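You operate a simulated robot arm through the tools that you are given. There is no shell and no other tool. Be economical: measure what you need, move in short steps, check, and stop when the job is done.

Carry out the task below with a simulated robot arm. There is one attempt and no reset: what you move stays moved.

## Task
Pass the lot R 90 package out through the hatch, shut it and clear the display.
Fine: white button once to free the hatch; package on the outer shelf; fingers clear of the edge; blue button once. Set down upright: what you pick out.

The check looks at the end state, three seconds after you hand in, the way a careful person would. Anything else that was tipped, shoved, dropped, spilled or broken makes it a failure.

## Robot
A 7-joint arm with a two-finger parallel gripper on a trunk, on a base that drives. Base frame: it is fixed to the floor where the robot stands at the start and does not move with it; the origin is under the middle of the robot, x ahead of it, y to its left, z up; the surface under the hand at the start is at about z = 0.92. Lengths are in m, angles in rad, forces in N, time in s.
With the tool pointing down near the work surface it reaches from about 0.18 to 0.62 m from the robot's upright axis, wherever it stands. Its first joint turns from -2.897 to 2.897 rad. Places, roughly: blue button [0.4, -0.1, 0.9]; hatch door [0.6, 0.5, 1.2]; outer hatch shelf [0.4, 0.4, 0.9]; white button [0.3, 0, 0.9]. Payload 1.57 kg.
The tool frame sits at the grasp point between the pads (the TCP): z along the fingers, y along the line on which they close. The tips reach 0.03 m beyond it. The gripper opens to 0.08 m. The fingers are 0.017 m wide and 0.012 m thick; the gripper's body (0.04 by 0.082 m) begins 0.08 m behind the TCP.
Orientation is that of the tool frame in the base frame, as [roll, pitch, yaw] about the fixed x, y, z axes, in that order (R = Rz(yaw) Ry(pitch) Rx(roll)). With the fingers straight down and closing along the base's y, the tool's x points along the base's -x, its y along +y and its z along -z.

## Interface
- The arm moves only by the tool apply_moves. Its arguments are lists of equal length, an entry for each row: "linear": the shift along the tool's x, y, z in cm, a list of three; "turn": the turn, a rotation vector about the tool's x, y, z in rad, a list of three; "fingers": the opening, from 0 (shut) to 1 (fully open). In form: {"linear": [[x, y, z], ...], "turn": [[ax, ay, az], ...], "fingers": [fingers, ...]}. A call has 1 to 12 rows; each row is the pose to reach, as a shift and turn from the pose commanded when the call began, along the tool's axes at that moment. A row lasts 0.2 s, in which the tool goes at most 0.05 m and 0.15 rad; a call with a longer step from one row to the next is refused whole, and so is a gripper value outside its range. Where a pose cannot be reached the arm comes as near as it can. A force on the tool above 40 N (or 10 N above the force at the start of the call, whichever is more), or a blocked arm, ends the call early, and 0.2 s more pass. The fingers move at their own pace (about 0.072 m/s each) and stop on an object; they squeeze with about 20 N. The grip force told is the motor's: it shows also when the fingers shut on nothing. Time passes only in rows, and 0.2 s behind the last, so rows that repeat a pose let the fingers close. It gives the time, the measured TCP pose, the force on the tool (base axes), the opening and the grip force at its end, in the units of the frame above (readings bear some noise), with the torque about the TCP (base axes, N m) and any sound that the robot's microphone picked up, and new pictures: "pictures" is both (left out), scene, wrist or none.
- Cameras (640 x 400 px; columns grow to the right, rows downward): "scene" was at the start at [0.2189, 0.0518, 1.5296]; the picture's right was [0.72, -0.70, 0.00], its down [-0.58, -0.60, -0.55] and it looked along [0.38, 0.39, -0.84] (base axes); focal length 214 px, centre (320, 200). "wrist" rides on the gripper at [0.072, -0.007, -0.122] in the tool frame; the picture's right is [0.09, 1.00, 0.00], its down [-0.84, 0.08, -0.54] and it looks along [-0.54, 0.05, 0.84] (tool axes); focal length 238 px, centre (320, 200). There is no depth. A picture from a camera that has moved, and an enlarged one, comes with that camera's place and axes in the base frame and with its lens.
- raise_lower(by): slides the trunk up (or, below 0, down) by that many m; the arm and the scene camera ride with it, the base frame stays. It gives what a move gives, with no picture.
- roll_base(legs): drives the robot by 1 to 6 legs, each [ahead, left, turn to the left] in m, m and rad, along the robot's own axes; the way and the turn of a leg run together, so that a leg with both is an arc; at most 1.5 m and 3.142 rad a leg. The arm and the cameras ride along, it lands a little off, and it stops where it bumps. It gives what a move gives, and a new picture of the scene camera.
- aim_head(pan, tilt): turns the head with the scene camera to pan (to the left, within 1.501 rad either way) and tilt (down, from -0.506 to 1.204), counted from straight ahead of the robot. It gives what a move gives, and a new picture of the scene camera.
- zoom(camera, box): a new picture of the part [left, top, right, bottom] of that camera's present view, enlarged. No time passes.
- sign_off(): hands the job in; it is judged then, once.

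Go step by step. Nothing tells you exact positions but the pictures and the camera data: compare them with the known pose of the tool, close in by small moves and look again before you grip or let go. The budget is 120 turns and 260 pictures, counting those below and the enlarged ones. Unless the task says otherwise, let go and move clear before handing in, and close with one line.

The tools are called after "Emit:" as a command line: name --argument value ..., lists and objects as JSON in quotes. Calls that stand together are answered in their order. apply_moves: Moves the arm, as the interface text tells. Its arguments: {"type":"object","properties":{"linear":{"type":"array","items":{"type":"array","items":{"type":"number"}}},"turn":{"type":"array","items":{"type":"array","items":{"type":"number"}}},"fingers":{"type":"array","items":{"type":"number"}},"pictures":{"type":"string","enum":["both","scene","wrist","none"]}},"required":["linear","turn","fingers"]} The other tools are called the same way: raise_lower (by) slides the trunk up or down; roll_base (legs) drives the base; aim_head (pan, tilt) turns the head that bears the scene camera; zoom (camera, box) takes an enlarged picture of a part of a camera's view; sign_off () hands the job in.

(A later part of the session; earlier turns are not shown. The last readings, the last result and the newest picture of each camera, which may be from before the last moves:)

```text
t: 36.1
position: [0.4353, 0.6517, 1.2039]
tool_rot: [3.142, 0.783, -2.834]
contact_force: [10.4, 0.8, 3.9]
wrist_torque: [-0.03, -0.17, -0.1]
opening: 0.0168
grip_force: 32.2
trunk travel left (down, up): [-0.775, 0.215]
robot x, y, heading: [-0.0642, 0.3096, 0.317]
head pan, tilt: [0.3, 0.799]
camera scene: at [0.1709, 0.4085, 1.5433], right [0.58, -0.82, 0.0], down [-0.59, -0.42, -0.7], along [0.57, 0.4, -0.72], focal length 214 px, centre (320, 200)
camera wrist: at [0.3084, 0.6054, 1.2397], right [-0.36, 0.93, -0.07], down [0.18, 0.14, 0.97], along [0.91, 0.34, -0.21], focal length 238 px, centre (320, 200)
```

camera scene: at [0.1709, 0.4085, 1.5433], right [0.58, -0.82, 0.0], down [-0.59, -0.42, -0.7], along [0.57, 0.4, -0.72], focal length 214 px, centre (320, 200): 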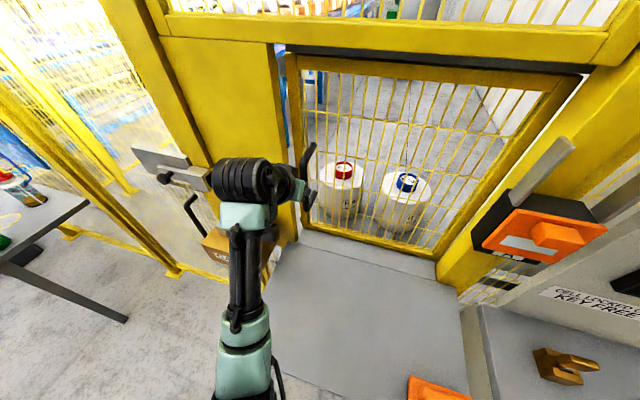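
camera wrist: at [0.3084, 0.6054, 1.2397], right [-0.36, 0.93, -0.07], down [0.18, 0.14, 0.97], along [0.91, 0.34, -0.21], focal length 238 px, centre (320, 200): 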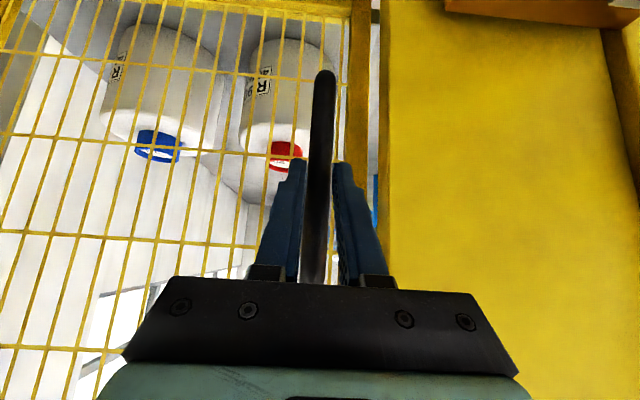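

The bar slipped along the fingers, so the door does not swing out. I'll re-seat forward and try sliding it to the right.

Emit:
apply_moves --linear '[[-0.5, 0, 0.5], [-1, 0, 1], [-1, -0.6, 1], [-1, -1.2, 1], [-1, -2, 1]]' --turn '[[0, 0, 0], [0, 0, 0], [0, 0, 0], [0, 0, 0], [0, 0, 0]]' --fingers '[0, 0, 0, 0, 0]'

```text
t: 36.6
position: [0.4309, 0.6534, 1.2062]
tool_rot: [-3.139, 0.767, -2.83]
contact_force: [-20.6, -11.4, 8.3]
wrist_torque: [-0.19, 0.13, -0.13]
opening: 0.0002
grip_force: 21.1
trunk travel left (down, up): [-0.775, 0.215]
robot x, y, heading: [-0.0621, 0.3089, 0.322]
head pan, tilt: [0.3, 0.799]
stopped in row 2: the force on the tool passed its limit at 50 N (the readings are from after the stop); the commanded pose is now the measured one
camera scene: at [0.1611, 0.4046, 1.5453], right [0.58, -0.81, 0.0], down [-0.58, -0.41, -0.7], along [0.57, 0.41, -0.71], focal length 214 px, centre (320, 200)
camera wrist: at [0.3027, 0.6053, 1.2429], right [-0.37, 0.93, -0.07], down [0.19, 0.15, 0.97], along [0.91, 0.35, -0.23], focal length 238 px, centre (320, 200)
```

scene: 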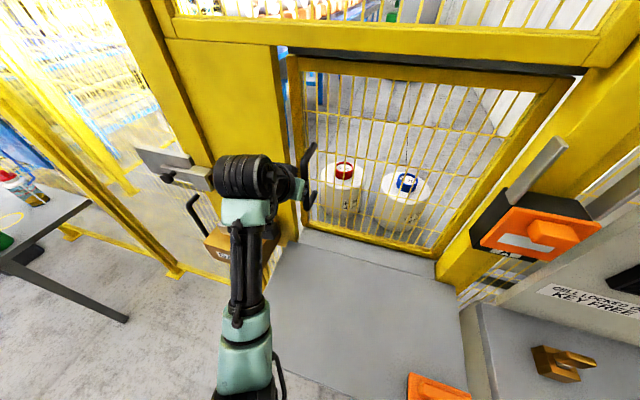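
wrist: 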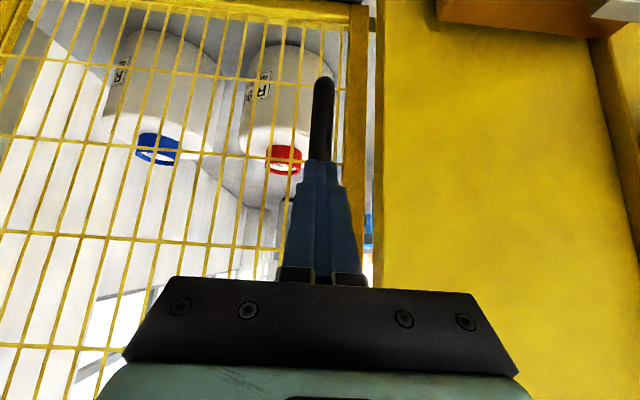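

The bar slipped off the tips. I'll back off, open, and re-grip deeper.

Emit:
apply_moves --linear '[[1.5, 0, -1.5], [2.8, 0, -2.8], [2.8, 0, -2.8], [2.8, 0, -2.8], [2.8, 0, -2.8]]' --turn '[[0, 0, 0], [0, 0, 0], [0, 0, 0], [0, 0, 0], [0, 0, 0]]' --fingers '[0, 0, 1, 1, 1]' --pictures "wrist"

```text
t: 37.8
position: [0.3967, 0.6425, 1.2021]
tool_rot: [-3.136, 0.765, -2.826]
contact_force: [0.0, 0.3, 0.2]
wrist_torque: [-0.03, -0.01, -0.01]
opening: 0.08
grip_force: 0.1
trunk travel left (down, up): [-0.775, 0.215]
robot x, y, heading: [-0.0621, 0.3073, 0.319]
head pan, tilt: [0.3, 0.799]
camera wrist: at [0.2693, 0.5952, 1.2395], right [-0.37, 0.93, -0.07], down [0.19, 0.15, 0.97], along [0.91, 0.34, -0.23], focal length 238 px, centre (320, 200)
```

wrist: 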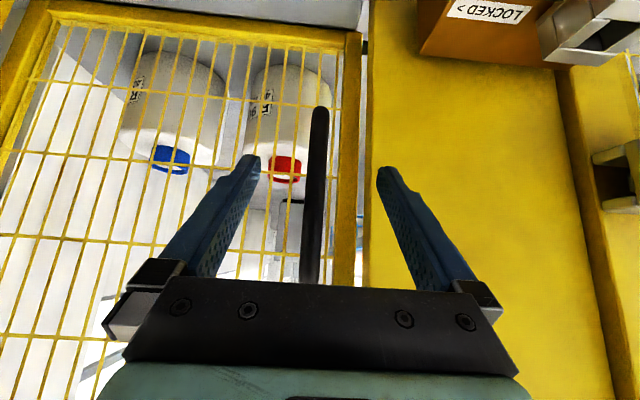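

Emit:
apply_moves --linear '[[-2.5, 0, 2.4], [-4, 0, 3.8], [-5, 0, 4.8], [-5, 0, 4.8], [-5, 0, 4.8], [-5, 0, 4.8], [-5, 0, 4.8]]' --turn '[[0, 0, 0], [0, 0, 0], [0, 0, 0], [0, 0, 0], [0, 0, 0], [0, 0, 0], [0, 0, 0]]' --fingers '[1, 1, 1, 0, 0, 0, 0]' --pictures "wrist"

```text
t: 39.4
position: [0.4624, 0.6642, 1.2017]
tool_rot: [-3.139, 0.768, -2.829]
contact_force: [0.8, -2.7, 0.5]
wrist_torque: [0.12, 0.33, -0.11]
opening: 0.0177
grip_force: 32.8
trunk travel left (down, up): [-0.775, 0.215]
robot x, y, heading: [-0.0621, 0.3057, 0.322]
head pan, tilt: [0.3, 0.799]
camera wrist: at [0.3355, 0.6156, 1.2399], right [-0.37, 0.93, -0.07], down [0.19, 0.15, 0.97], along [0.91, 0.34, -0.23], focal length 238 px, centre (320, 200)
```

wrist: 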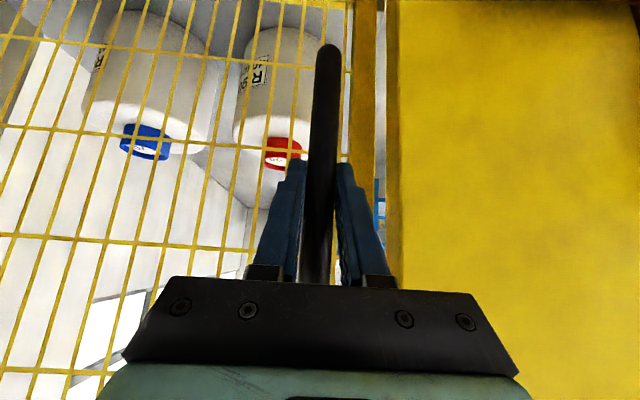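

Gripped deeper now. Slide test: right (−l) by 2 cm.

Emit:
apply_moves --linear '[[0, -0.7, 0], [0, -1.4, 0], [0, -2, 0]]' --turn '[[0, 0, 0], [0, 0, 0], [0, 0, 0]]' --fingers '[0, 0, 0]' --pictures "both"

```text
t: 40.2
position: [0.4679, 0.6468, 1.2013]
tool_rot: [-3.136, 0.767, -2.824]
contact_force: [1.1, 2.8, -0.1]
wrist_torque: [0.31, -0.09, 0.02]
opening: 0.0176
grip_force: 32.8
trunk travel left (down, up): [-0.775, 0.215]
robot x, y, heading: [-0.0643, 0.3075, 0.318]
head pan, tilt: [0.3, 0.799]
camera scene: at [0.1661, 0.4083, 1.5439], right [0.58, -0.81, 0.0], down [-0.58, -0.42, -0.7], along [0.57, 0.4, -0.72], focal length 214 px, centre (320, 200)
camera wrist: at [0.341, 0.5984, 1.2398], right [-0.37, 0.93, -0.07], down [0.19, 0.15, 0.97], along [0.91, 0.34, -0.23], focal length 238 px, centre (320, 200)
```

scene: 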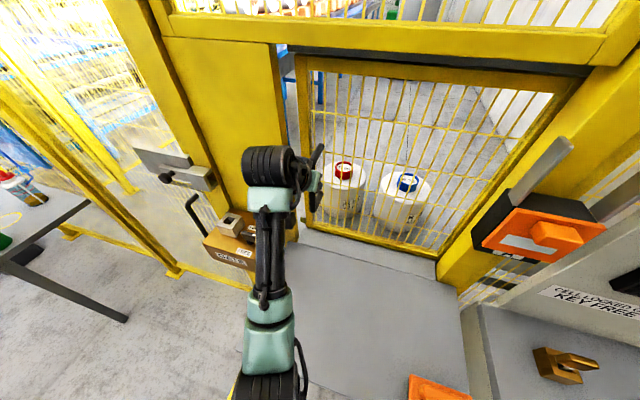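
wrist: 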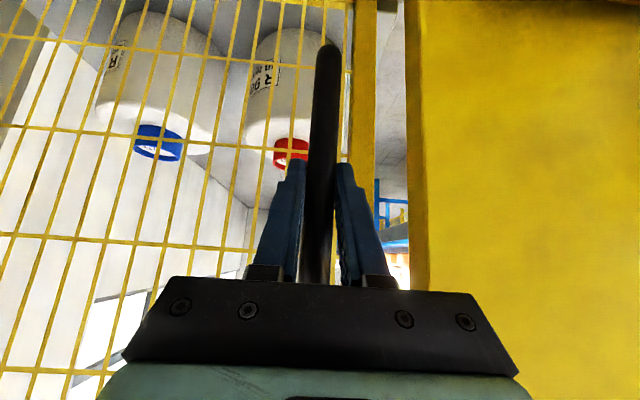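

It slides right easily. I'll slide it open another 26 cm in steps.

Emit:
apply_moves --linear '[[0, -2, 0], [0, -4, 0], [0, -6, 0], [0, -8, 0], [0, -10, 0], [0, -12, 0], [0, -14, 0], [0, -16, 0], [0, -18.5, 0], [0, -21, 0], [0, -23.5, 0], [0, -26, 0]]' --turn '[[0, 0, 0], [0, 0, 0], [0, 0, 0], [0, 0, 0], [0, 0, 0], [0, 0, 0], [0, 0, 0], [0, 0, 0], [0, 0, 0], [0, 0, 0], [0, 0, 0], [0, 0, 0]]' --fingers '[0, 0, 0, 0, 0, 0, 0, 0, 0, 0, 0, 0]' --pictures "both"

```text
t: 42.8
position: [0.5497, 0.3961, 1.2009]
tool_rot: [-3.137, 0.764, -2.83]
contact_force: [9.1, 2.9, -7.3]
wrist_torque: [0.45, -0.13, -0.03]
opening: 0.0179
grip_force: 32.5
trunk travel left (down, up): [-0.775, 0.215]
robot x, y, heading: [-0.0579, 0.3051, 0.316]
head pan, tilt: [0.3, 0.799]
camera scene: at [0.1684, 0.4075, 1.5435], right [0.58, -0.81, 0.0], down [-0.59, -0.42, -0.7], along [0.57, 0.4, -0.72], focal length 214 px, centre (320, 200)
camera wrist: at [0.422, 0.3484, 1.2402], right [-0.37, 0.93, -0.07], down [0.19, 0.15, 0.97], along [0.91, 0.34, -0.23], focal length 238 px, centre (320, 200)
```

scene: 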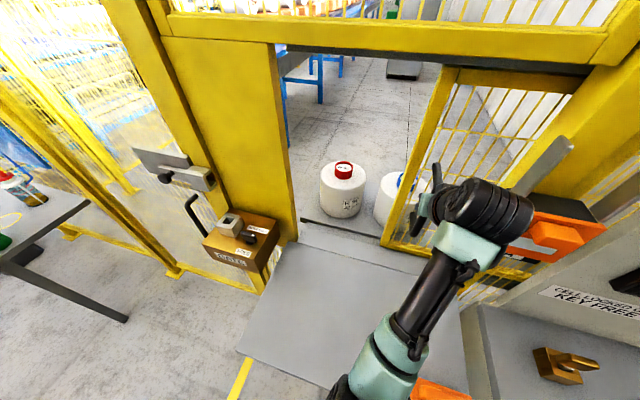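
wrist: 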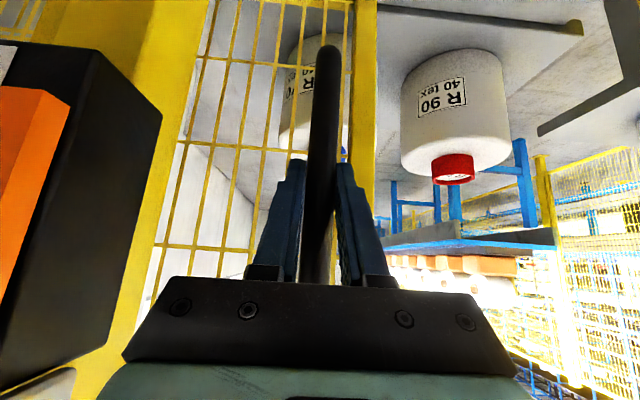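

The door is open about 28 cm, enough for the package. I'll release, back out, and check that it stays.

Emit:
apply_moves --linear '[[0, 0, 0], [0, 0, 0], [0, 0, 0], [2, 0, -2], [5, 0, -5], [8, 0, -8], [11, 0, -11]]' --turn '[[0, 0, 0], [0, 0, 0], [0, 0, 0], [0, 0, 0], [0, 0, 0], [0, 0, 0], [0, 0, 0]]' --fingers '[0.55, 0.55, 0.55, 0.55, 0.55, 0.55, 0.8]' --pictures "both"

```text
t: 44.4
position: [0.3976, 0.3498, 1.2079]
tool_rot: [-3.134, 0.765, -2.825]
contact_force: [0.7, 0.4, 0.0]
wrist_torque: [0.01, 0.04, 0.0]
opening: 0.0641
grip_force: 0.1
trunk travel left (down, up): [-0.775, 0.215]
robot x, y, heading: [-0.0598, 0.3086, 0.317]
head pan, tilt: [0.3, 0.799]
camera scene: at [0.165, 0.4073, 1.5442], right [0.58, -0.81, 0.0], down [-0.58, -0.42, -0.7], along [0.57, 0.4, -0.72], focal length 214 px, centre (320, 200)
camera wrist: at [0.2703, 0.302, 1.2448], right [-0.37, 0.93, -0.07], down [0.19, 0.15, 0.97], along [0.91, 0.34, -0.23], focal length 238 px, centre (320, 200)
```

scene: 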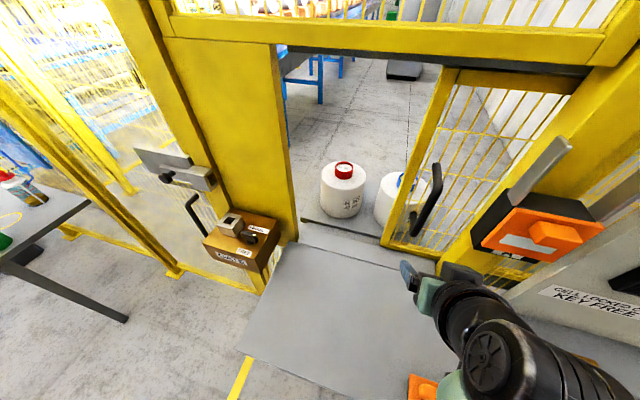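
wrist: 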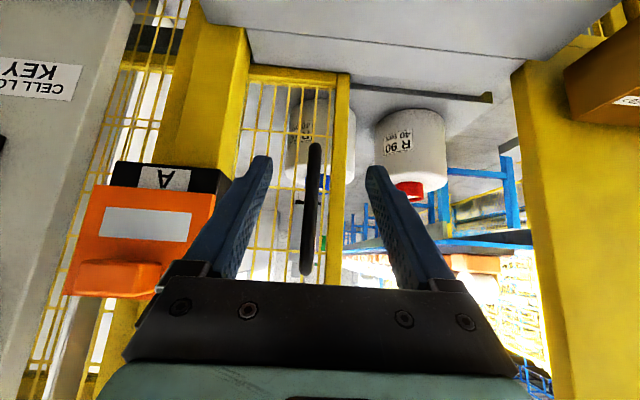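

The door stays open. The cap is at about (0.69, 0.685, 1.08), i.e. l≈0.437. I'll shift left in front of the opening.

Emit:
apply_moves --linear '[[0, 4, 0], [0, 8, 0], [0, 12, 0], [0, 16, 0], [0, 20, 0], [0, 22, 0]]' --turn '[[0, 0, 0], [0, 0, 0], [0, 0, 0], [0, 0, 0], [0, 0, 0], [0, 0, 0]]' --fingers '[1, 1, 1, 1, 1, 1]'

```text
t: 45.8
position: [0.3361, 0.5595, 1.2061]
tool_rot: [-3.136, 0.767, -2.827]
contact_force: [0.1, 0.7, 0.1]
wrist_torque: [0.02, -0.03, -0.01]
opening: 0.08
grip_force: 0.0
trunk travel left (down, up): [-0.775, 0.215]
robot x, y, heading: [-0.0615, 0.3063, 0.319]
head pan, tilt: [0.3, 0.799]
camera scene: at [0.1658, 0.4076, 1.544], right [0.58, -0.81, 0.0], down [-0.58, -0.42, -0.7], along [0.57, 0.4, -0.72], focal length 214 px, centre (320, 200)
camera wrist: at [0.2089, 0.5111, 1.2432], right [-0.37, 0.93, -0.07], down [0.19, 0.15, 0.97], along [0.91, 0.34, -0.23], focal length 238 px, centre (320, 200)
```

scene: 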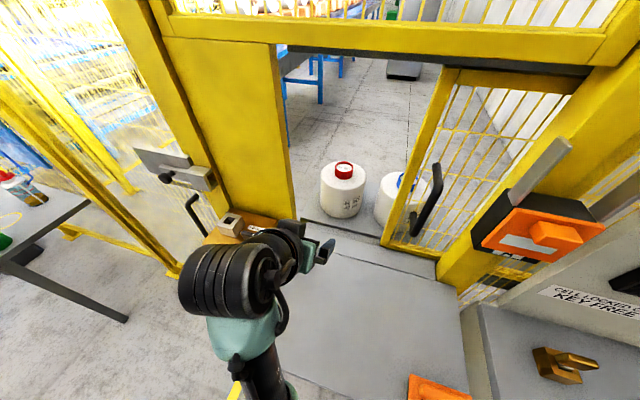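
wrist: 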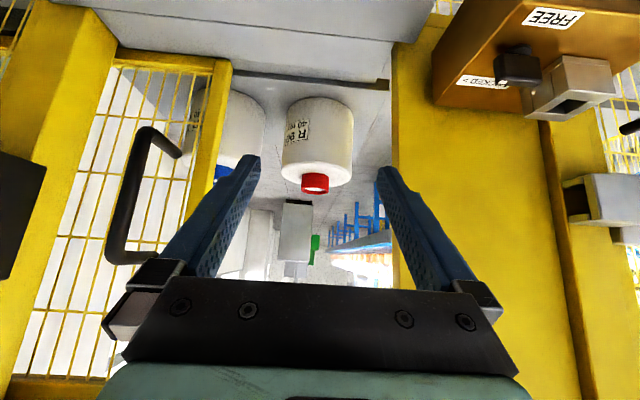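

Cap refined to (0.683, 0.673, 1.09); my l matches. I'll flatten the tool to 60° and move 20 cm forward into the opening.

Emit:
apply_moves --linear '[[0, 0, 0], [-2, 0, 3], [-4, 0, 6.2], [-6, 0, 9.5], [-8.5, 0, 13.5], [-10.9, 0, 17.5]]' --turn '[[0, -0.1, 0], [0, -0.2, 0], [0, -0.28, 0], [0, -0.28, 0], [0, -0.28, 0], [0, -0.28, 0]]' --fingers '[1, 1, 1, 1, 1, 1]'

```text
t: 47.2
position: [0.5246, 0.6209, 1.1547]
tool_rot: [-3.138, 1.046, -2.825]
contact_force: [0.9, -0.2, 0.2]
wrist_torque: [0.01, -0.02, 0.01]
opening: 0.0803
grip_force: 0.0
trunk travel left (down, up): [-0.775, 0.215]
robot x, y, heading: [-0.0628, 0.3079, 0.319]
head pan, tilt: [0.3, 0.799]
camera scene: at [0.1667, 0.4079, 1.5438], right [0.58, -0.81, 0.0], down [-0.58, -0.42, -0.7], along [0.57, 0.4, -0.72], focal length 214 px, centre (320, 200)
camera wrist: at [0.3926, 0.5704, 1.1539], right [-0.35, 0.93, -0.08], down [-0.07, 0.06, 1.0], along [0.93, 0.35, 0.05], focal length 238 px, centre (320, 200)
```

scene: 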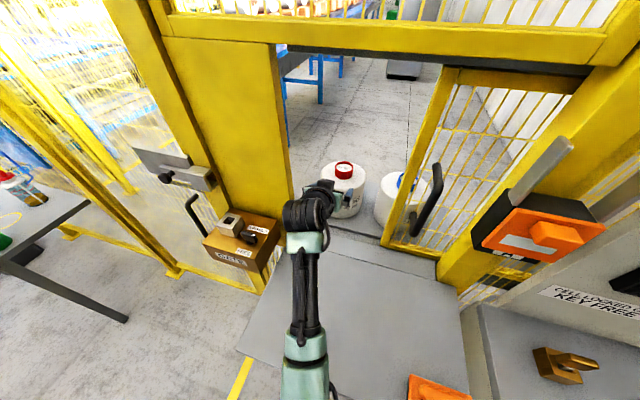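
wrist: 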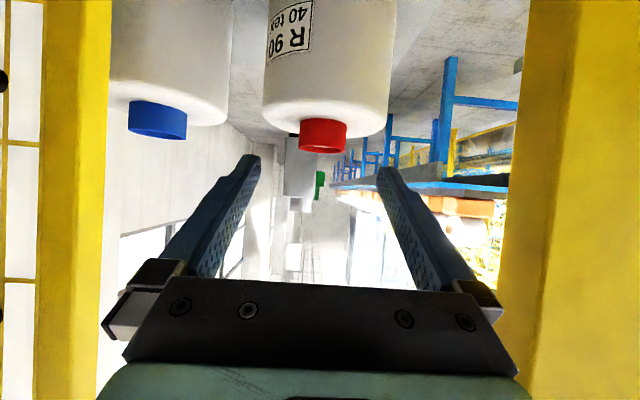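

The cap is straight ahead, spanning z≈1.07–1.11. I'll advance part way and re-check the alignment.

Emit:
apply_moves --linear '[[-0.5, 0.3, 3.2], [-1, 0.3, 6.4], [-1.5, 0.3, 9.5]]' --turn '[[0, 0, 0], [0, 0, 0], [0, 0, 0]]' --fingers '[1, 1, 1]'

```text
t: 48.0
position: [0.6061, 0.6527, 1.1197]
tool_rot: [-3.133, 1.045, -2.821]
contact_force: [-0.6, 0.5, -0.4]
wrist_torque: [-0.01, 0.0, 0.01]
opening: 0.08
grip_force: 0.0
trunk travel left (down, up): [-0.775, 0.215]
robot x, y, heading: [-0.0647, 0.3064, 0.319]
head pan, tilt: [0.3, 0.799]
camera scene: at [0.1666, 0.4079, 1.5438], right [0.58, -0.81, 0.0], down [-0.58, -0.42, -0.7], along [0.57, 0.4, -0.72], focal length 214 px, centre (320, 200)
camera wrist: at [0.4739, 0.6033, 1.119], right [-0.35, 0.93, -0.08], down [-0.07, 0.06, 1.0], along [0.93, 0.35, 0.04], focal length 238 px, centre (320, 200)
```

scene: 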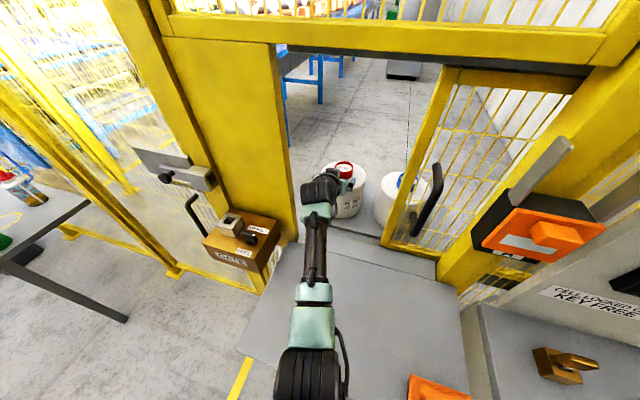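
wrist: 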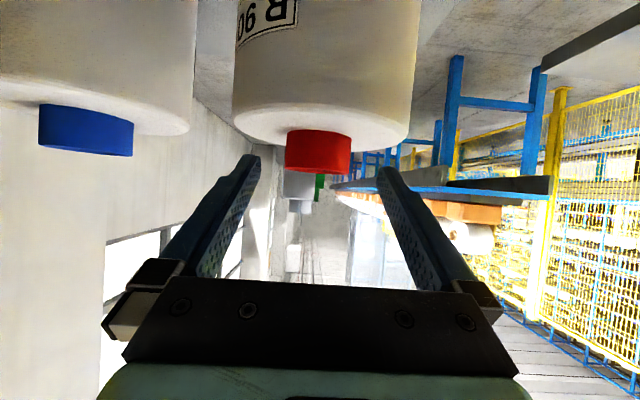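

Well aligned. Final advance of ~7 cm to straddle the cap.

Emit:
apply_moves --linear '[[-0.4, 0.1, 2.5], [-0.8, 0.1, 5], [-1.2, 0.1, 7.2]]' --turn '[[0, 0, 0], [0, 0, 0], [0, 0, 0]]' --fingers '[1, 1, 1]'

```text
t: 48.8
position: [0.6721, 0.6725, 1.0952]
tool_rot: [-3.136, 1.048, -2.825]
contact_force: [0.9, 0.2, -0.4]
wrist_torque: [-0.01, -0.04, -0.01]
opening: 0.0801
grip_force: 0.1
trunk travel left (down, up): [-0.775, 0.215]
robot x, y, heading: [-0.0586, 0.3058, 0.321]
head pan, tilt: [0.3, 0.799]
camera scene: at [0.1663, 0.4078, 1.5439], right [0.58, -0.81, 0.0], down [-0.58, -0.42, -0.7], along [0.57, 0.4, -0.72], focal length 214 px, centre (320, 200)
camera wrist: at [0.5403, 0.6231, 1.0941], right [-0.35, 0.93, -0.08], down [-0.07, 0.06, 1.0], along [0.93, 0.35, 0.05], focal length 238 px, centre (320, 200)
```

scene: 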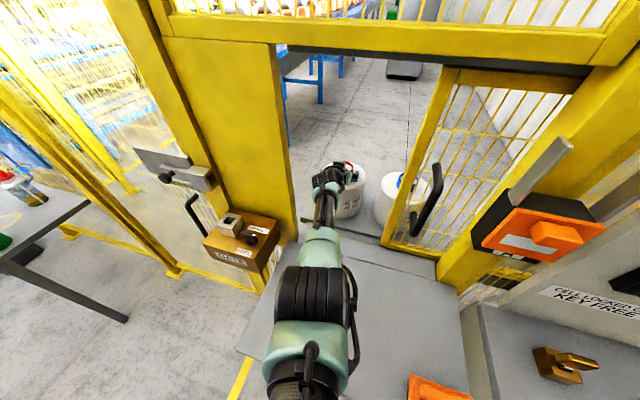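
wrist: 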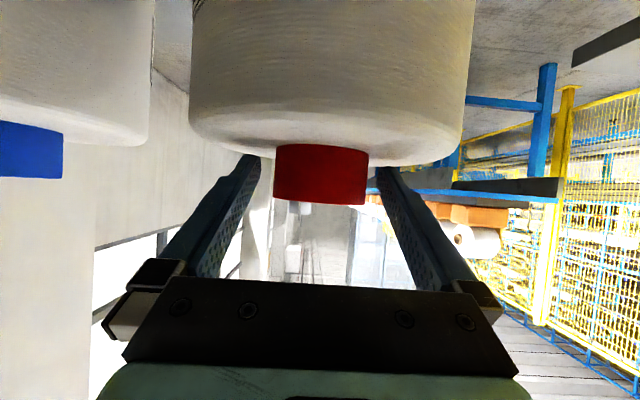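

The cap is centred between the fingers. Closing the grip.

Emit:
apply_moves --linear '[[0, 0.1, 0], [0, 0.1, 0], [0, 0.1, 0], [0, 0.1, 0]]' --turn '[[0, 0, 0], [0, 0, 0], [0, 0, 0], [0, 0, 0]]' --fingers '[0, 0, 0, 0]' --pictures "wrist"

```text
t: 49.8
position: [0.6719, 0.674, 1.0966]
tool_rot: [-3.137, 1.047, -2.827]
contact_force: [1.6, -0.4, 2.6]
wrist_torque: [0.3, -0.01, -0.05]
opening: 0.0616
grip_force: 20.0
trunk travel left (down, up): [-0.775, 0.215]
robot x, y, heading: [-0.0637, 0.3073, 0.317]
head pan, tilt: [0.3, 0.799]
camera wrist: at [0.54, 0.624, 1.0945], right [-0.35, 0.93, -0.08], down [-0.07, 0.06, 1.0], along [0.93, 0.35, 0.05], focal length 238 px, centre (320, 200)
```

wrist: 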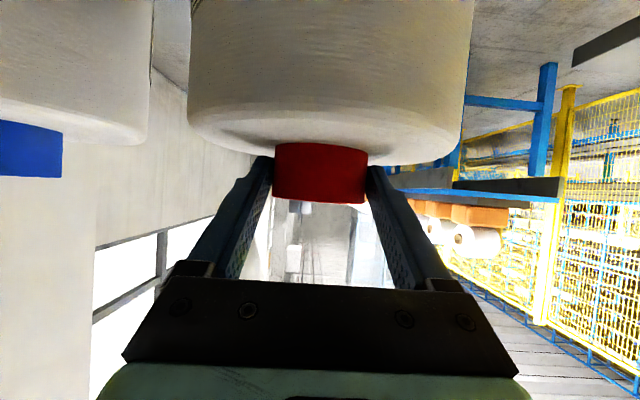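

Gripped at 61.6 mm. Lift straight up 3 cm and check.

Emit:
apply_moves --linear '[[-0.6, 0.1, -0.35], [-1.3, 0.1, -0.75], [-2, 0.1, -1.1], [-2.6, 0.1, -1.5]]' --turn '[[0, 0, 0], [0, 0, 0], [0, 0, 0], [0, 0, 0]]' --fingers '[0, 0, 0, 0]'

```text
t: 50.8
position: [0.673, 0.6754, 1.1226]
tool_rot: [-3.133, 1.04, -2.822]
contact_force: [0.9, 0.2, -12.4]
wrist_torque: [0.08, 0.25, 0.03]
opening: 0.0616
grip_force: 19.7
trunk travel left (down, up): [-0.775, 0.215]
robot x, y, heading: [-0.0636, 0.3084, 0.32]
head pan, tilt: [0.3, 0.799]
camera scene: at [0.1677, 0.4085, 1.5436], right [0.58, -0.81, 0.0], down [-0.58, -0.42, -0.7], along [0.57, 0.4, -0.72], focal length 214 px, centre (320, 200)
camera wrist: at [0.5401, 0.6259, 1.122], right [-0.35, 0.93, -0.08], down [-0.07, 0.06, 1.0], along [0.93, 0.35, 0.04], focal length 238 px, centre (320, 200)
```

scene: 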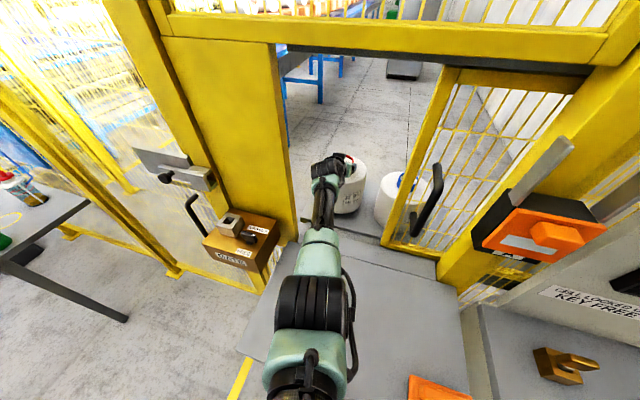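
wrist: 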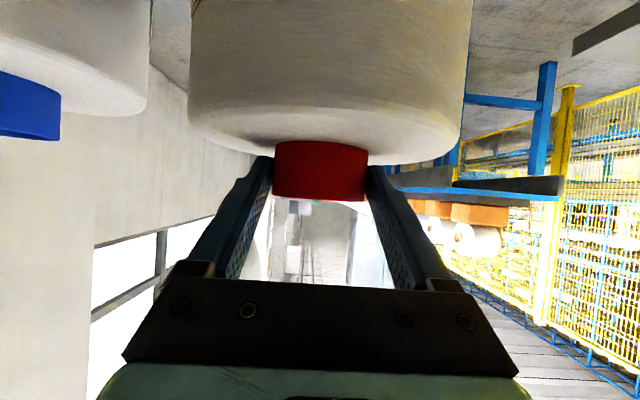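

It hangs upright, about 1.25 kg. Lift 4 cm more, then draw it out through the opening, easing slightly right for clearance.

Emit:
apply_moves --linear '[[-1.7, 0, -1], [-3.45, 0, -2], [-2.2, 0, -4.2], [-0.9, -0.5, -6.3], [0.3, -1, -8.5], [1.6, -1.6, -10.6], [2.9, -2.2, -12.8], [4.1, -2.6, -14.9], [5.4, -3, -17.1], [6.7, -3, -19.2]]' --turn '[[0, 0, 0], [0, 0, 0], [0, 0, 0], [0, 0, 0], [0, 0, 0], [0, 0, 0], [0, 0, 0], [0, 0, 0], [0, 0, 0], [0, 0, 0]]' --fingers '[0, 0, 0, 0, 0, 0, 0, 0, 0, 0]'

```text
t: 53.0
position: [0.4877, 0.5864, 1.1611]
tool_rot: [-3.131, 1.043, -2.821]
contact_force: [-0.1, 0.2, -11.8]
wrist_torque: [0.03, 0.3, 0.06]
opening: 0.0617
grip_force: 20.1
trunk travel left (down, up): [-0.775, 0.215]
robot x, y, heading: [-0.0599, 0.3062, 0.317]
head pan, tilt: [0.3, 0.799]
camera scene: at [0.1666, 0.4081, 1.5438], right [0.58, -0.81, 0.0], down [-0.58, -0.42, -0.7], along [0.57, 0.4, -0.72], focal length 214 px, centre (320, 200)
camera wrist: at [0.3565, 0.5366, 1.161], right [-0.35, 0.93, -0.08], down [-0.07, 0.06, 1.0], along [0.93, 0.35, 0.04], focal length 238 px, centre (320, 200)
```

scene: 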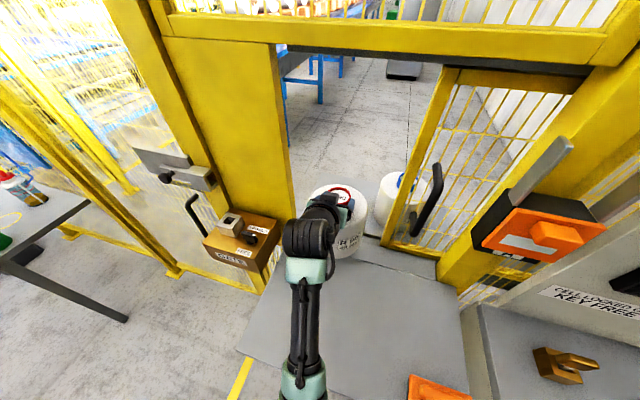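
wrist: 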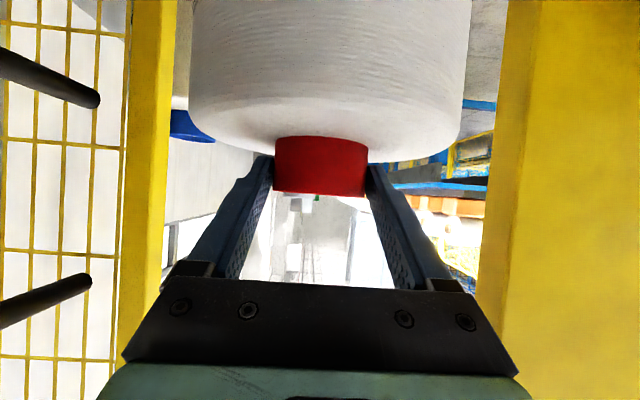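

It clears both sides. Continue drawing out another 19 cm over the shelf.

Emit:
apply_moves --linear '[[1.9, 0, -3.2], [3.8, 0, -6.5], [5.7, 0, -9.7], [7.6, 0, -13], [9.6, 0, -16.4]]' --turn '[[0, 0, 0], [0, 0, 0], [0, 0, 0], [0, 0, 0], [0, 0, 0]]' --fingers '[0, 0, 0, 0, 0]'

```text
t: 54.2
position: [0.3083, 0.5277, 1.1614]
tool_rot: [-3.133, 1.044, -2.822]
contact_force: [-0.2, -0.5, -11.0]
wrist_torque: [-0.18, 0.25, -0.01]
opening: 0.0615
grip_force: 19.8
out of reach, approached as far as the arm can: row 5
trunk travel left (down, up): [-0.775, 0.215]
robot x, y, heading: [-0.0634, 0.3037, 0.321]
head pan, tilt: [0.3, 0.799]
camera scene: at [0.1657, 0.4077, 1.544], right [0.58, -0.81, 0.0], down [-0.58, -0.42, -0.7], along [0.57, 0.4, -0.72], focal length 214 px, centre (320, 200)
camera wrist: at [0.1768, 0.4786, 1.1606], right [-0.35, 0.93, -0.08], down [-0.07, 0.06, 1.0], along [0.93, 0.35, 0.04], focal length 238 px, centre (320, 200)
```

scene: 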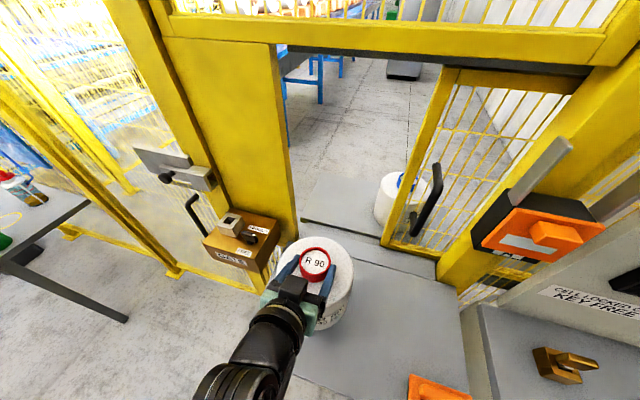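
wrist: 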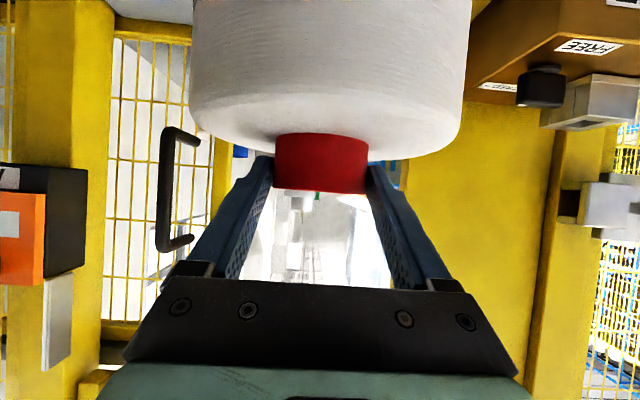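

The package is over the shelf, clear of the brush. Lowering: 4 cm, then fine steps.

Emit:
apply_moves --linear '[[1.3, 0, 0.75], [2.6, 0, 1.5], [3.45, 0, 2], [4, 0, 2.3], [4.5, 0, 2.6]]' --turn '[[0, 0, 0], [0, 0, 0], [0, 0, 0], [0, 0, 0], [0, 0, 0]]' --fingers '[0, 0, 0, 0, 0]'

```text
t: 55.4
position: [0.3129, 0.5284, 1.1077]
tool_rot: [-3.133, 1.045, -2.821]
contact_force: [0.0, 0.0, -11.7]
wrist_torque: [0.02, 0.25, 0.07]
opening: 0.0618
grip_force: 19.9
trunk travel left (down, up): [-0.775, 0.215]
robot x, y, heading: [-0.0662, 0.3042, 0.317]
head pan, tilt: [0.3, 0.799]
camera scene: at [0.167, 0.4081, 1.5437], right [0.58, -0.81, 0.0], down [-0.58, -0.42, -0.7], along [0.57, 0.4, -0.72], focal length 214 px, centre (320, 200)
camera wrist: at [0.1814, 0.4786, 1.1077], right [-0.35, 0.93, -0.08], down [-0.07, 0.06, 1.0], along [0.93, 0.35, 0.04], focal length 238 px, centre (320, 200)
```

scene: 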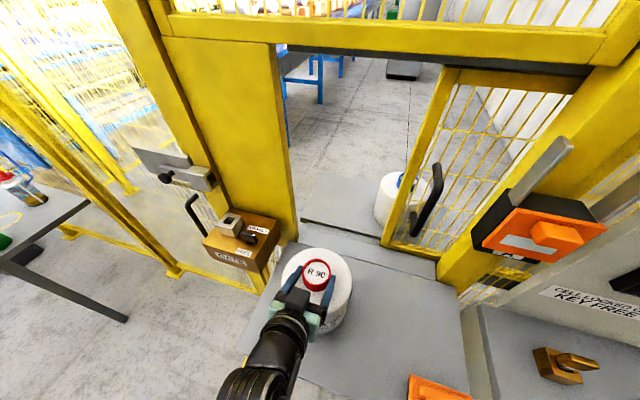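
wrist: 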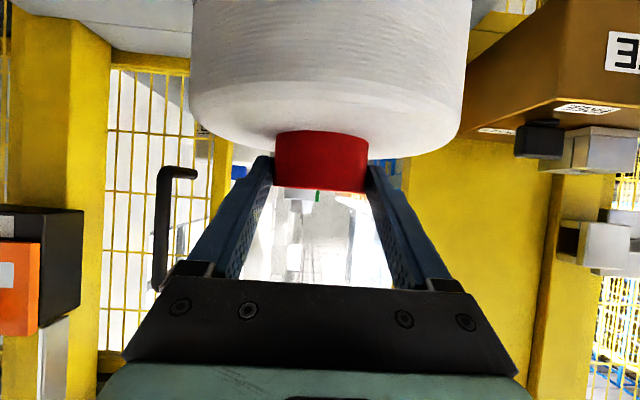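

Emit:
apply_moves --linear '[[0.35, 0, 0.2], [0.7, 0, 0.4], [1.0, 0, 0.6]]' --turn '[[0, 0, 0], [0, 0, 0], [0, 0, 0]]' --fingers '[0, 0, 0]' --pictures "none"

```text
t: 56.2
position: [0.3154, 0.5278, 1.1023]
tool_rot: [3.142, 1.06, -2.833]
contact_force: [7.2, -0.8, 12.7]
wrist_torque: [0.35, 0.13, -0.13]
opening: 0.0616
grip_force: 20.2
trunk travel left (down, up): [-0.775, 0.215]
robot x, y, heading: [-0.0634, 0.3042, 0.318]
head pan, tilt: [0.3, 0.799]
```

Set down (slightly pressed). I'll relieve the push, then open slowly.

Emit:
apply_moves --linear '[[-0.4, 0, -0.23], [-0.4, 0, -0.23]]' --turn '[[0, 0, 0], [0, 0, 0]]' --fingers '[0, 0]'

```text
t: 56.8
position: [0.3139, 0.5269, 1.1023]
tool_rot: [-3.135, 1.048, -2.824]
contact_force: [10.4, -2.5, 11.7]
wrist_torque: [0.25, -0.56, -0.27]
opening: 0.0617
grip_force: 20.0
trunk travel left (down, up): [-0.775, 0.215]
robot x, y, heading: [-0.0609, 0.3074, 0.317]
head pan, tilt: [0.3, 0.799]
camera scene: at [0.1668, 0.4066, 1.544], right [0.58, -0.81, 0.0], down [-0.58, -0.42, -0.7], along [0.57, 0.4, -0.72], focal length 214 px, centre (320, 200)
camera wrist: at [0.1822, 0.4786, 1.1008], right [-0.35, 0.93, -0.08], down [-0.08, 0.06, 1.0], along [0.93, 0.35, 0.05], focal length 238 px, centre (320, 200)
```

scene: 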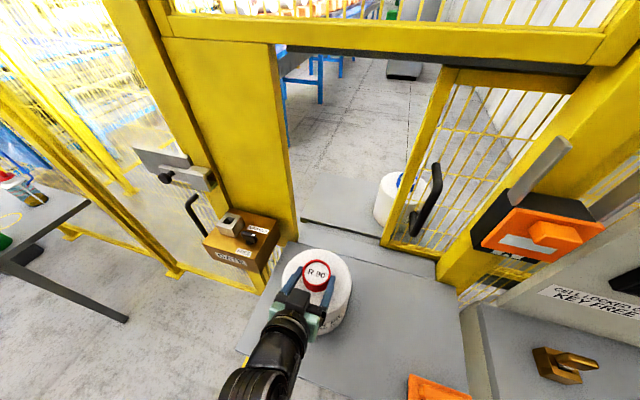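
wrist: 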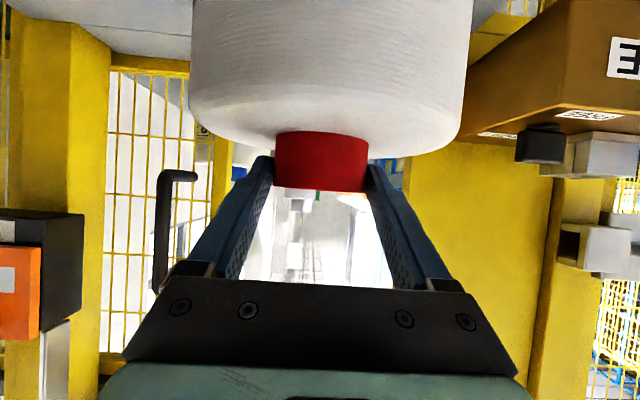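

Emit:
apply_moves --linear '[[-0.3, 0, -0.17], [-0.3, 0, -0.17]]' --turn '[[0, 0, 0], [0, 0, 0]]' --fingers '[0, 0]' --pictures "none"

Emit:
zoom --camera "scene" --box '[230, 220, 400, 350]'

```text
t: 57.4
position: [0.3123, 0.5293, 1.102]
tool_rot: [-3.133, 1.039, -2.822]
contact_force: [2.7, -4.8, 0.1]
wrist_torque: [-0.04, -0.22, -0.2]
opening: 0.0615
grip_force: 20.2
trunk travel left (down, up): [-0.775, 0.215]
robot x, y, heading: [-0.061, 0.3095, 0.314]
head pan, tilt: [0.3, 0.799]
```

```text
3.08 times, centred on (315, 285) of scene
camera zoom: at [0.1664, 0.4066, 1.5438], right [0.58, -0.81, 0.0], down [-0.58, -0.42, -0.7], along [0.57, 0.4, -0.72], focal length 660 px, centre (335, -62)
```

zoom: 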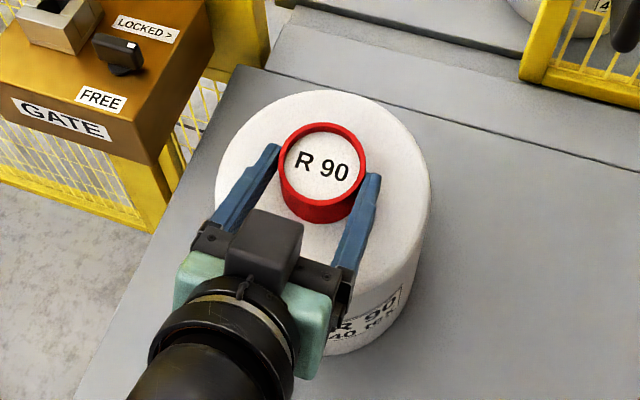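

Weight is resting on the shelf and it stands upright. Open and lift straight up.

Emit:
apply_moves --linear '[[0, 0, 0], [0, 0, 0], [-0.9, 0, -0.5], [-2.6, 0, -1.5], [-5.2, 0, -3], [-8.6, 0, -5], [-11, 0, -6.4]]' --turn '[[0, 0, 0], [0, 0, 0], [0, 0, 0], [0, 0, 0], [0, 0, 0], [0, 0, 0], [0, 0, 0]]' --fingers '[1, 1, 1, 1, 1, 1, 1]'

```text
t: 59.0
position: [0.3278, 0.5487, 1.2219]
tool_rot: [-3.133, 1.044, -2.823]
contact_force: [0.4, -0.4, 0.7]
wrist_torque: [0.01, 0.0, 0.01]
opening: 0.0799
grip_force: 0.0
out of reach, approached as far as the arm can: row 6, 7
trunk travel left (down, up): [-0.775, 0.215]
robot x, y, heading: [-0.061, 0.3048, 0.323]
head pan, tilt: [0.3, 0.799]
camera scene: at [0.1662, 0.4077, 1.5439], right [0.58, -0.81, 0.0], down [-0.58, -0.42, -0.7], along [0.57, 0.4, -0.72], focal length 214 px, centre (320, 200)
camera wrist: at [0.1965, 0.4991, 1.2218], right [-0.35, 0.93, -0.08], down [-0.07, 0.06, 1.0], along [0.93, 0.35, 0.04], focal length 238 px, centre (320, 200)
```

scene: 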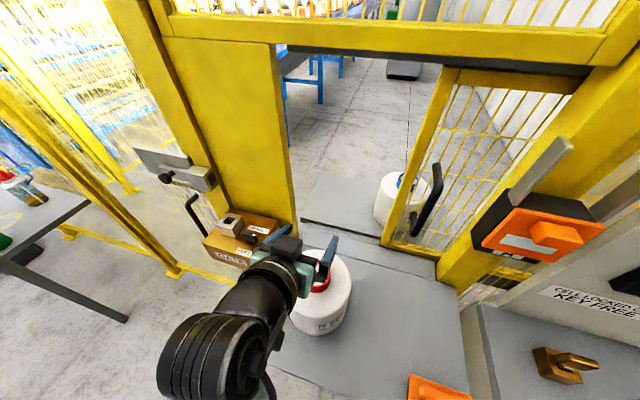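
wrist: 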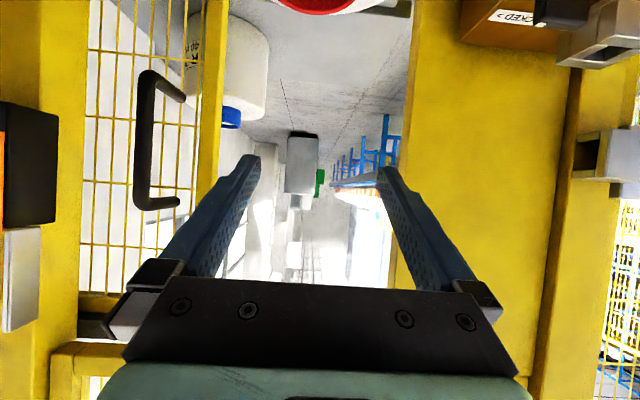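

The package stands upright on the shelf. Now to the door handle: shift right and restore the 45° tilt.

Emit:
apply_moves --linear '[[0, -4, 0], [0, -8, 0], [0, -12, 0], [0, -16, 0], [0, -20, 0], [0, -21, 0]]' --turn '[[0, 0.05, 0], [0, 0.1, 0], [0, 0.15, 0], [0, 0.2, 0], [0, 0.25, 0], [0, 0.28, 0]]' --fingers '[0.8, 0.8, 0.8, 0.8, 0.8, 0.8]'

```text
t: 60.4
position: [0.3931, 0.3463, 1.2241]
tool_rot: [-3.137, 0.765, -2.825]
contact_force: [-0.4, -1.5, -0.5]
wrist_torque: [-0.02, -0.02, -0.03]
opening: 0.0639
grip_force: 0.2
out of reach, approached as far as the arm can: row 1, 2, 3, 4
trunk travel left (down, up): [-0.775, 0.215]
robot x, y, heading: [-0.0604, 0.3094, 0.317]
head pan, tilt: [0.3, 0.799]
camera scene: at [0.166, 0.4073, 1.544], right [0.58, -0.81, 0.0], down [-0.58, -0.42, -0.7], along [0.57, 0.4, -0.72], focal length 214 px, centre (320, 200)
camera wrist: at [0.2662, 0.298, 1.2626], right [-0.37, 0.93, -0.07], down [0.19, 0.15, 0.97], along [0.91, 0.35, -0.23], focal length 238 px, centre (320, 200)
```

scene: 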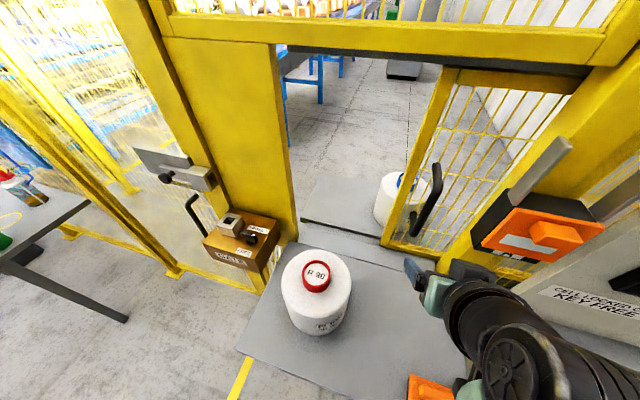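
wrist: 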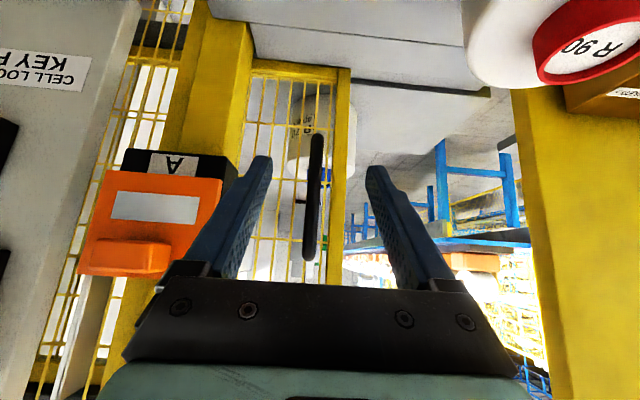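

Emit:
apply_moves --linear '[[-3, 0, 3.2], [-6, 0, 6.5], [-9, 0, 9.8], [-11.3, 0, 12.3], [-11.3, 0, 12.3], [-11.3, 0, 12.3], [-11.3, 0, 12.3]]' --turn '[[0, 0, 0], [0, 0, 0], [0, 0, 0], [0, 0, 0], [0, 0, 0], [0, 0, 0], [0, 0, 0]]' --fingers '[0.8, 0.8, 0.8, 0.8, 0, 0, 0]'

```text
t: 62.0
position: [0.55, 0.3977, 1.212]
tool_rot: [-3.137, 0.766, -2.83]
contact_force: [1.6, -2.5, 0.7]
wrist_torque: [0.21, 0.27, -0.11]
opening: 0.0177
grip_force: 32.4
trunk travel left (down, up): [-0.775, 0.215]
robot x, y, heading: [-0.0596, 0.304, 0.315]
head pan, tilt: [0.3, 0.799]
camera scene: at [0.1662, 0.407, 1.544], right [0.58, -0.81, 0.0], down [-0.58, -0.42, -0.7], along [0.57, 0.4, -0.72], focal length 214 px, centre (320, 200)
camera wrist: at [0.4234, 0.3497, 1.251], right [-0.37, 0.93, -0.07], down [0.19, 0.15, 0.97], along [0.91, 0.34, -0.23], focal length 238 px, centre (320, 200)
```

scene: 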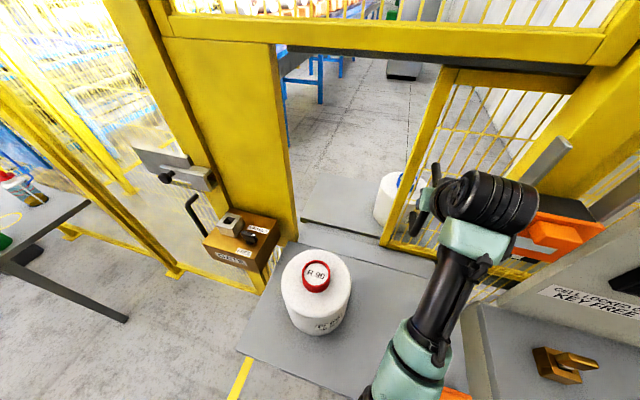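
wrist: 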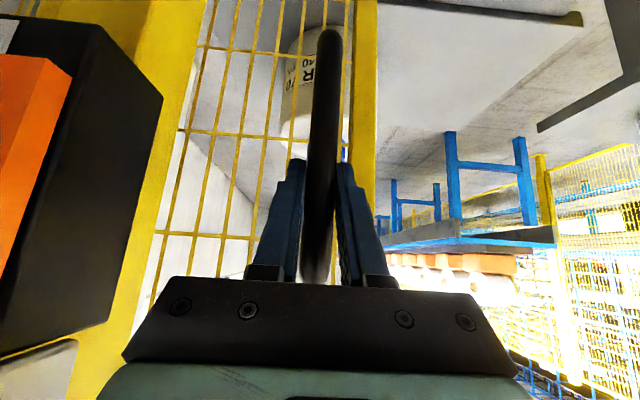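

Gripped. But the forearm would sweep low over the package during closing, so for clearance I'll let go, back out, raise the trunk and re-grip.

Emit:
apply_moves --linear '[[0, 0, 0], [0, 0, 0], [0, 0, 0], [2, 0, -2], [5, 0, -5], [8, 0, -8], [10.5, 0, -10.5]]' --turn '[[0, 0, 0], [0, 0, 0], [0, 0, 0], [0, 0, 0], [0, 0, 0], [0, 0, 0], [0, 0, 0]]' --fingers '[0.6, 0.6, 0.6, 0.6, 0.6, 0.6, 0.6]' --pictures "none"

Emit:
raise_lower --by 0.15

Emit:
apply_moves --linear '[[2.5, 0, 2.6], [5, 0, 5.2], [7.5, 0, 7.8], [10, 0, 10.4]]' --turn '[[0, 0, 0], [0, 0, 0], [0, 0, 0], [0, 0, 0]]' --fingers '[0.6, 0.6, 0.8, 0.8]'

```text
t: 63.6
position: [0.4066, 0.3528, 1.2154]
tool_rot: [-3.136, 0.767, -2.826]
contact_force: [-1.0, -0.3, -0.7]
wrist_torque: [-0.01, 0.0, 0.0]
opening: 0.0482
grip_force: 0.0
trunk travel left (down, up): [-0.775, 0.215]
robot x, y, heading: [-0.0644, 0.3081, 0.315]
head pan, tilt: [0.3, 0.799]
```

```text
t: 65.4
position: [0.4079, 0.3536, 1.3666]
tool_rot: [-3.136, 0.767, -2.826]
contact_force: [-0.3, -0.8, 0.2]
wrist_torque: [0.0, -0.04, 0.03]
opening: 0.048
grip_force: 0.0
trunk travel left (down, up): [-0.925, 0.065]
robot x, y, heading: [-0.061, 0.3054, 0.317]
head pan, tilt: [0.3, 0.799]
```

```text
t: 66.4
position: [0.4072, 0.3508, 1.2202]
tool_rot: [-3.135, 0.768, -2.825]
contact_force: [0.7, 0.5, 0.1]
wrist_torque: [-0.01, 0.01, 0.02]
opening: 0.0642
grip_force: 0.1
trunk travel left (down, up): [-0.925, 0.065]
robot x, y, heading: [-0.0619, 0.3054, 0.319]
head pan, tilt: [0.3, 0.799]
camera scene: at [0.1656, 0.4076, 1.6941], right [0.58, -0.81, 0.0], down [-0.58, -0.42, -0.7], along [0.57, 0.4, -0.72], focal length 214 px, centre (320, 200)
camera wrist: at [0.2794, 0.3031, 1.2584], right [-0.37, 0.93, -0.07], down [0.19, 0.15, 0.97], along [0.91, 0.34, -0.23], focal length 238 px, centre (320, 200)
```

scene: 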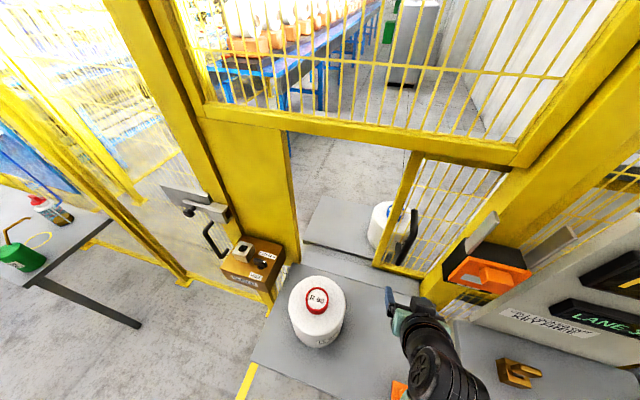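
wrist: 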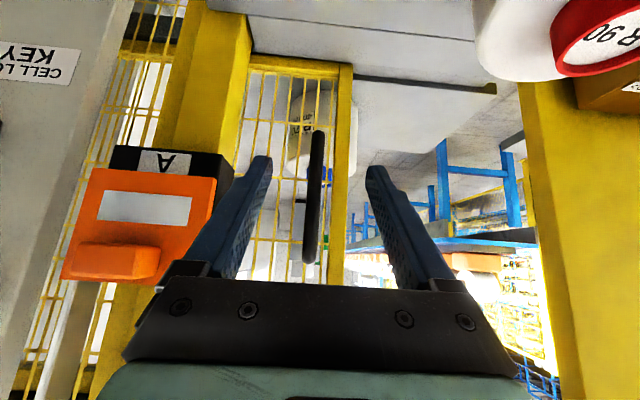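

Re-approach the handle from this higher shoulder and grip.

Emit:
apply_moves --linear '[[-3, 0, 2.9], [-6, 0, 5.8], [-8.6, 0, 8.3], [-10.6, 0, 10.6], [-10.6, 0, 10.6], [-10.6, 0, 10.6], [-10.6, 0, 10.6]]' --turn '[[0, 0, 0], [0, 0, 0], [0, 0, 0], [0, 0, 0], [0, 0, 0], [0, 0, 0], [0, 0, 0]]' --fingers '[0.8, 0.8, 0.8, 0.8, 0, 0, 0]'

```text
t: 68.0
position: [0.5501, 0.3974, 1.2173]
tool_rot: [-3.137, 0.766, -2.826]
contact_force: [1.0, -1.3, 0.5]
wrist_torque: [0.24, 0.0, -0.06]
opening: 0.0178
grip_force: 33.5
trunk travel left (down, up): [-0.925, 0.065]
robot x, y, heading: [-0.0613, 0.304, 0.316]
head pan, tilt: [0.3, 0.799]
camera scene: at [0.1661, 0.4072, 1.694], right [0.58, -0.81, 0.0], down [-0.58, -0.42, -0.7], along [0.57, 0.4, -0.72], focal length 214 px, centre (320, 200)
camera wrist: at [0.4228, 0.3498, 1.2561], right [-0.37, 0.93, -0.07], down [0.19, 0.15, 0.97], along [0.91, 0.34, -0.23], focal length 238 px, centre (320, 200)
```

scene: 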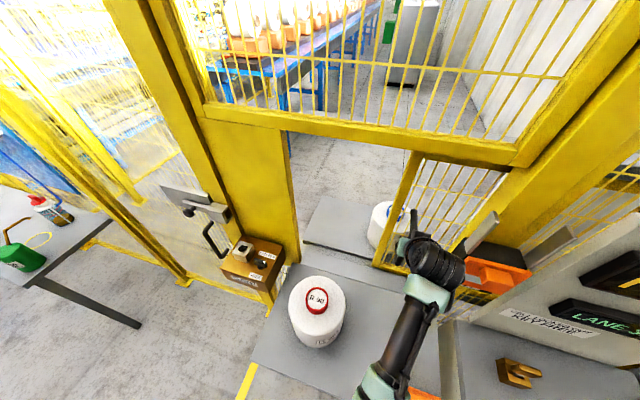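
wrist: 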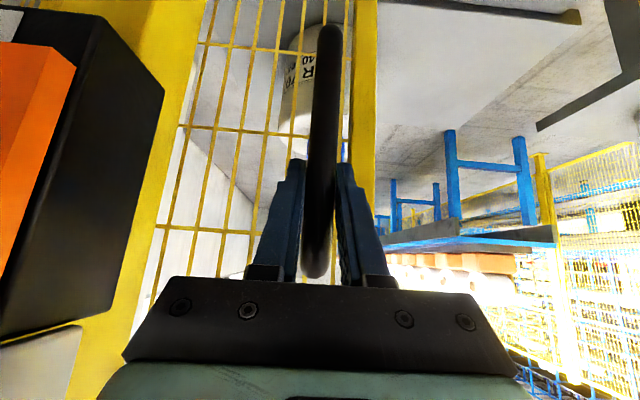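

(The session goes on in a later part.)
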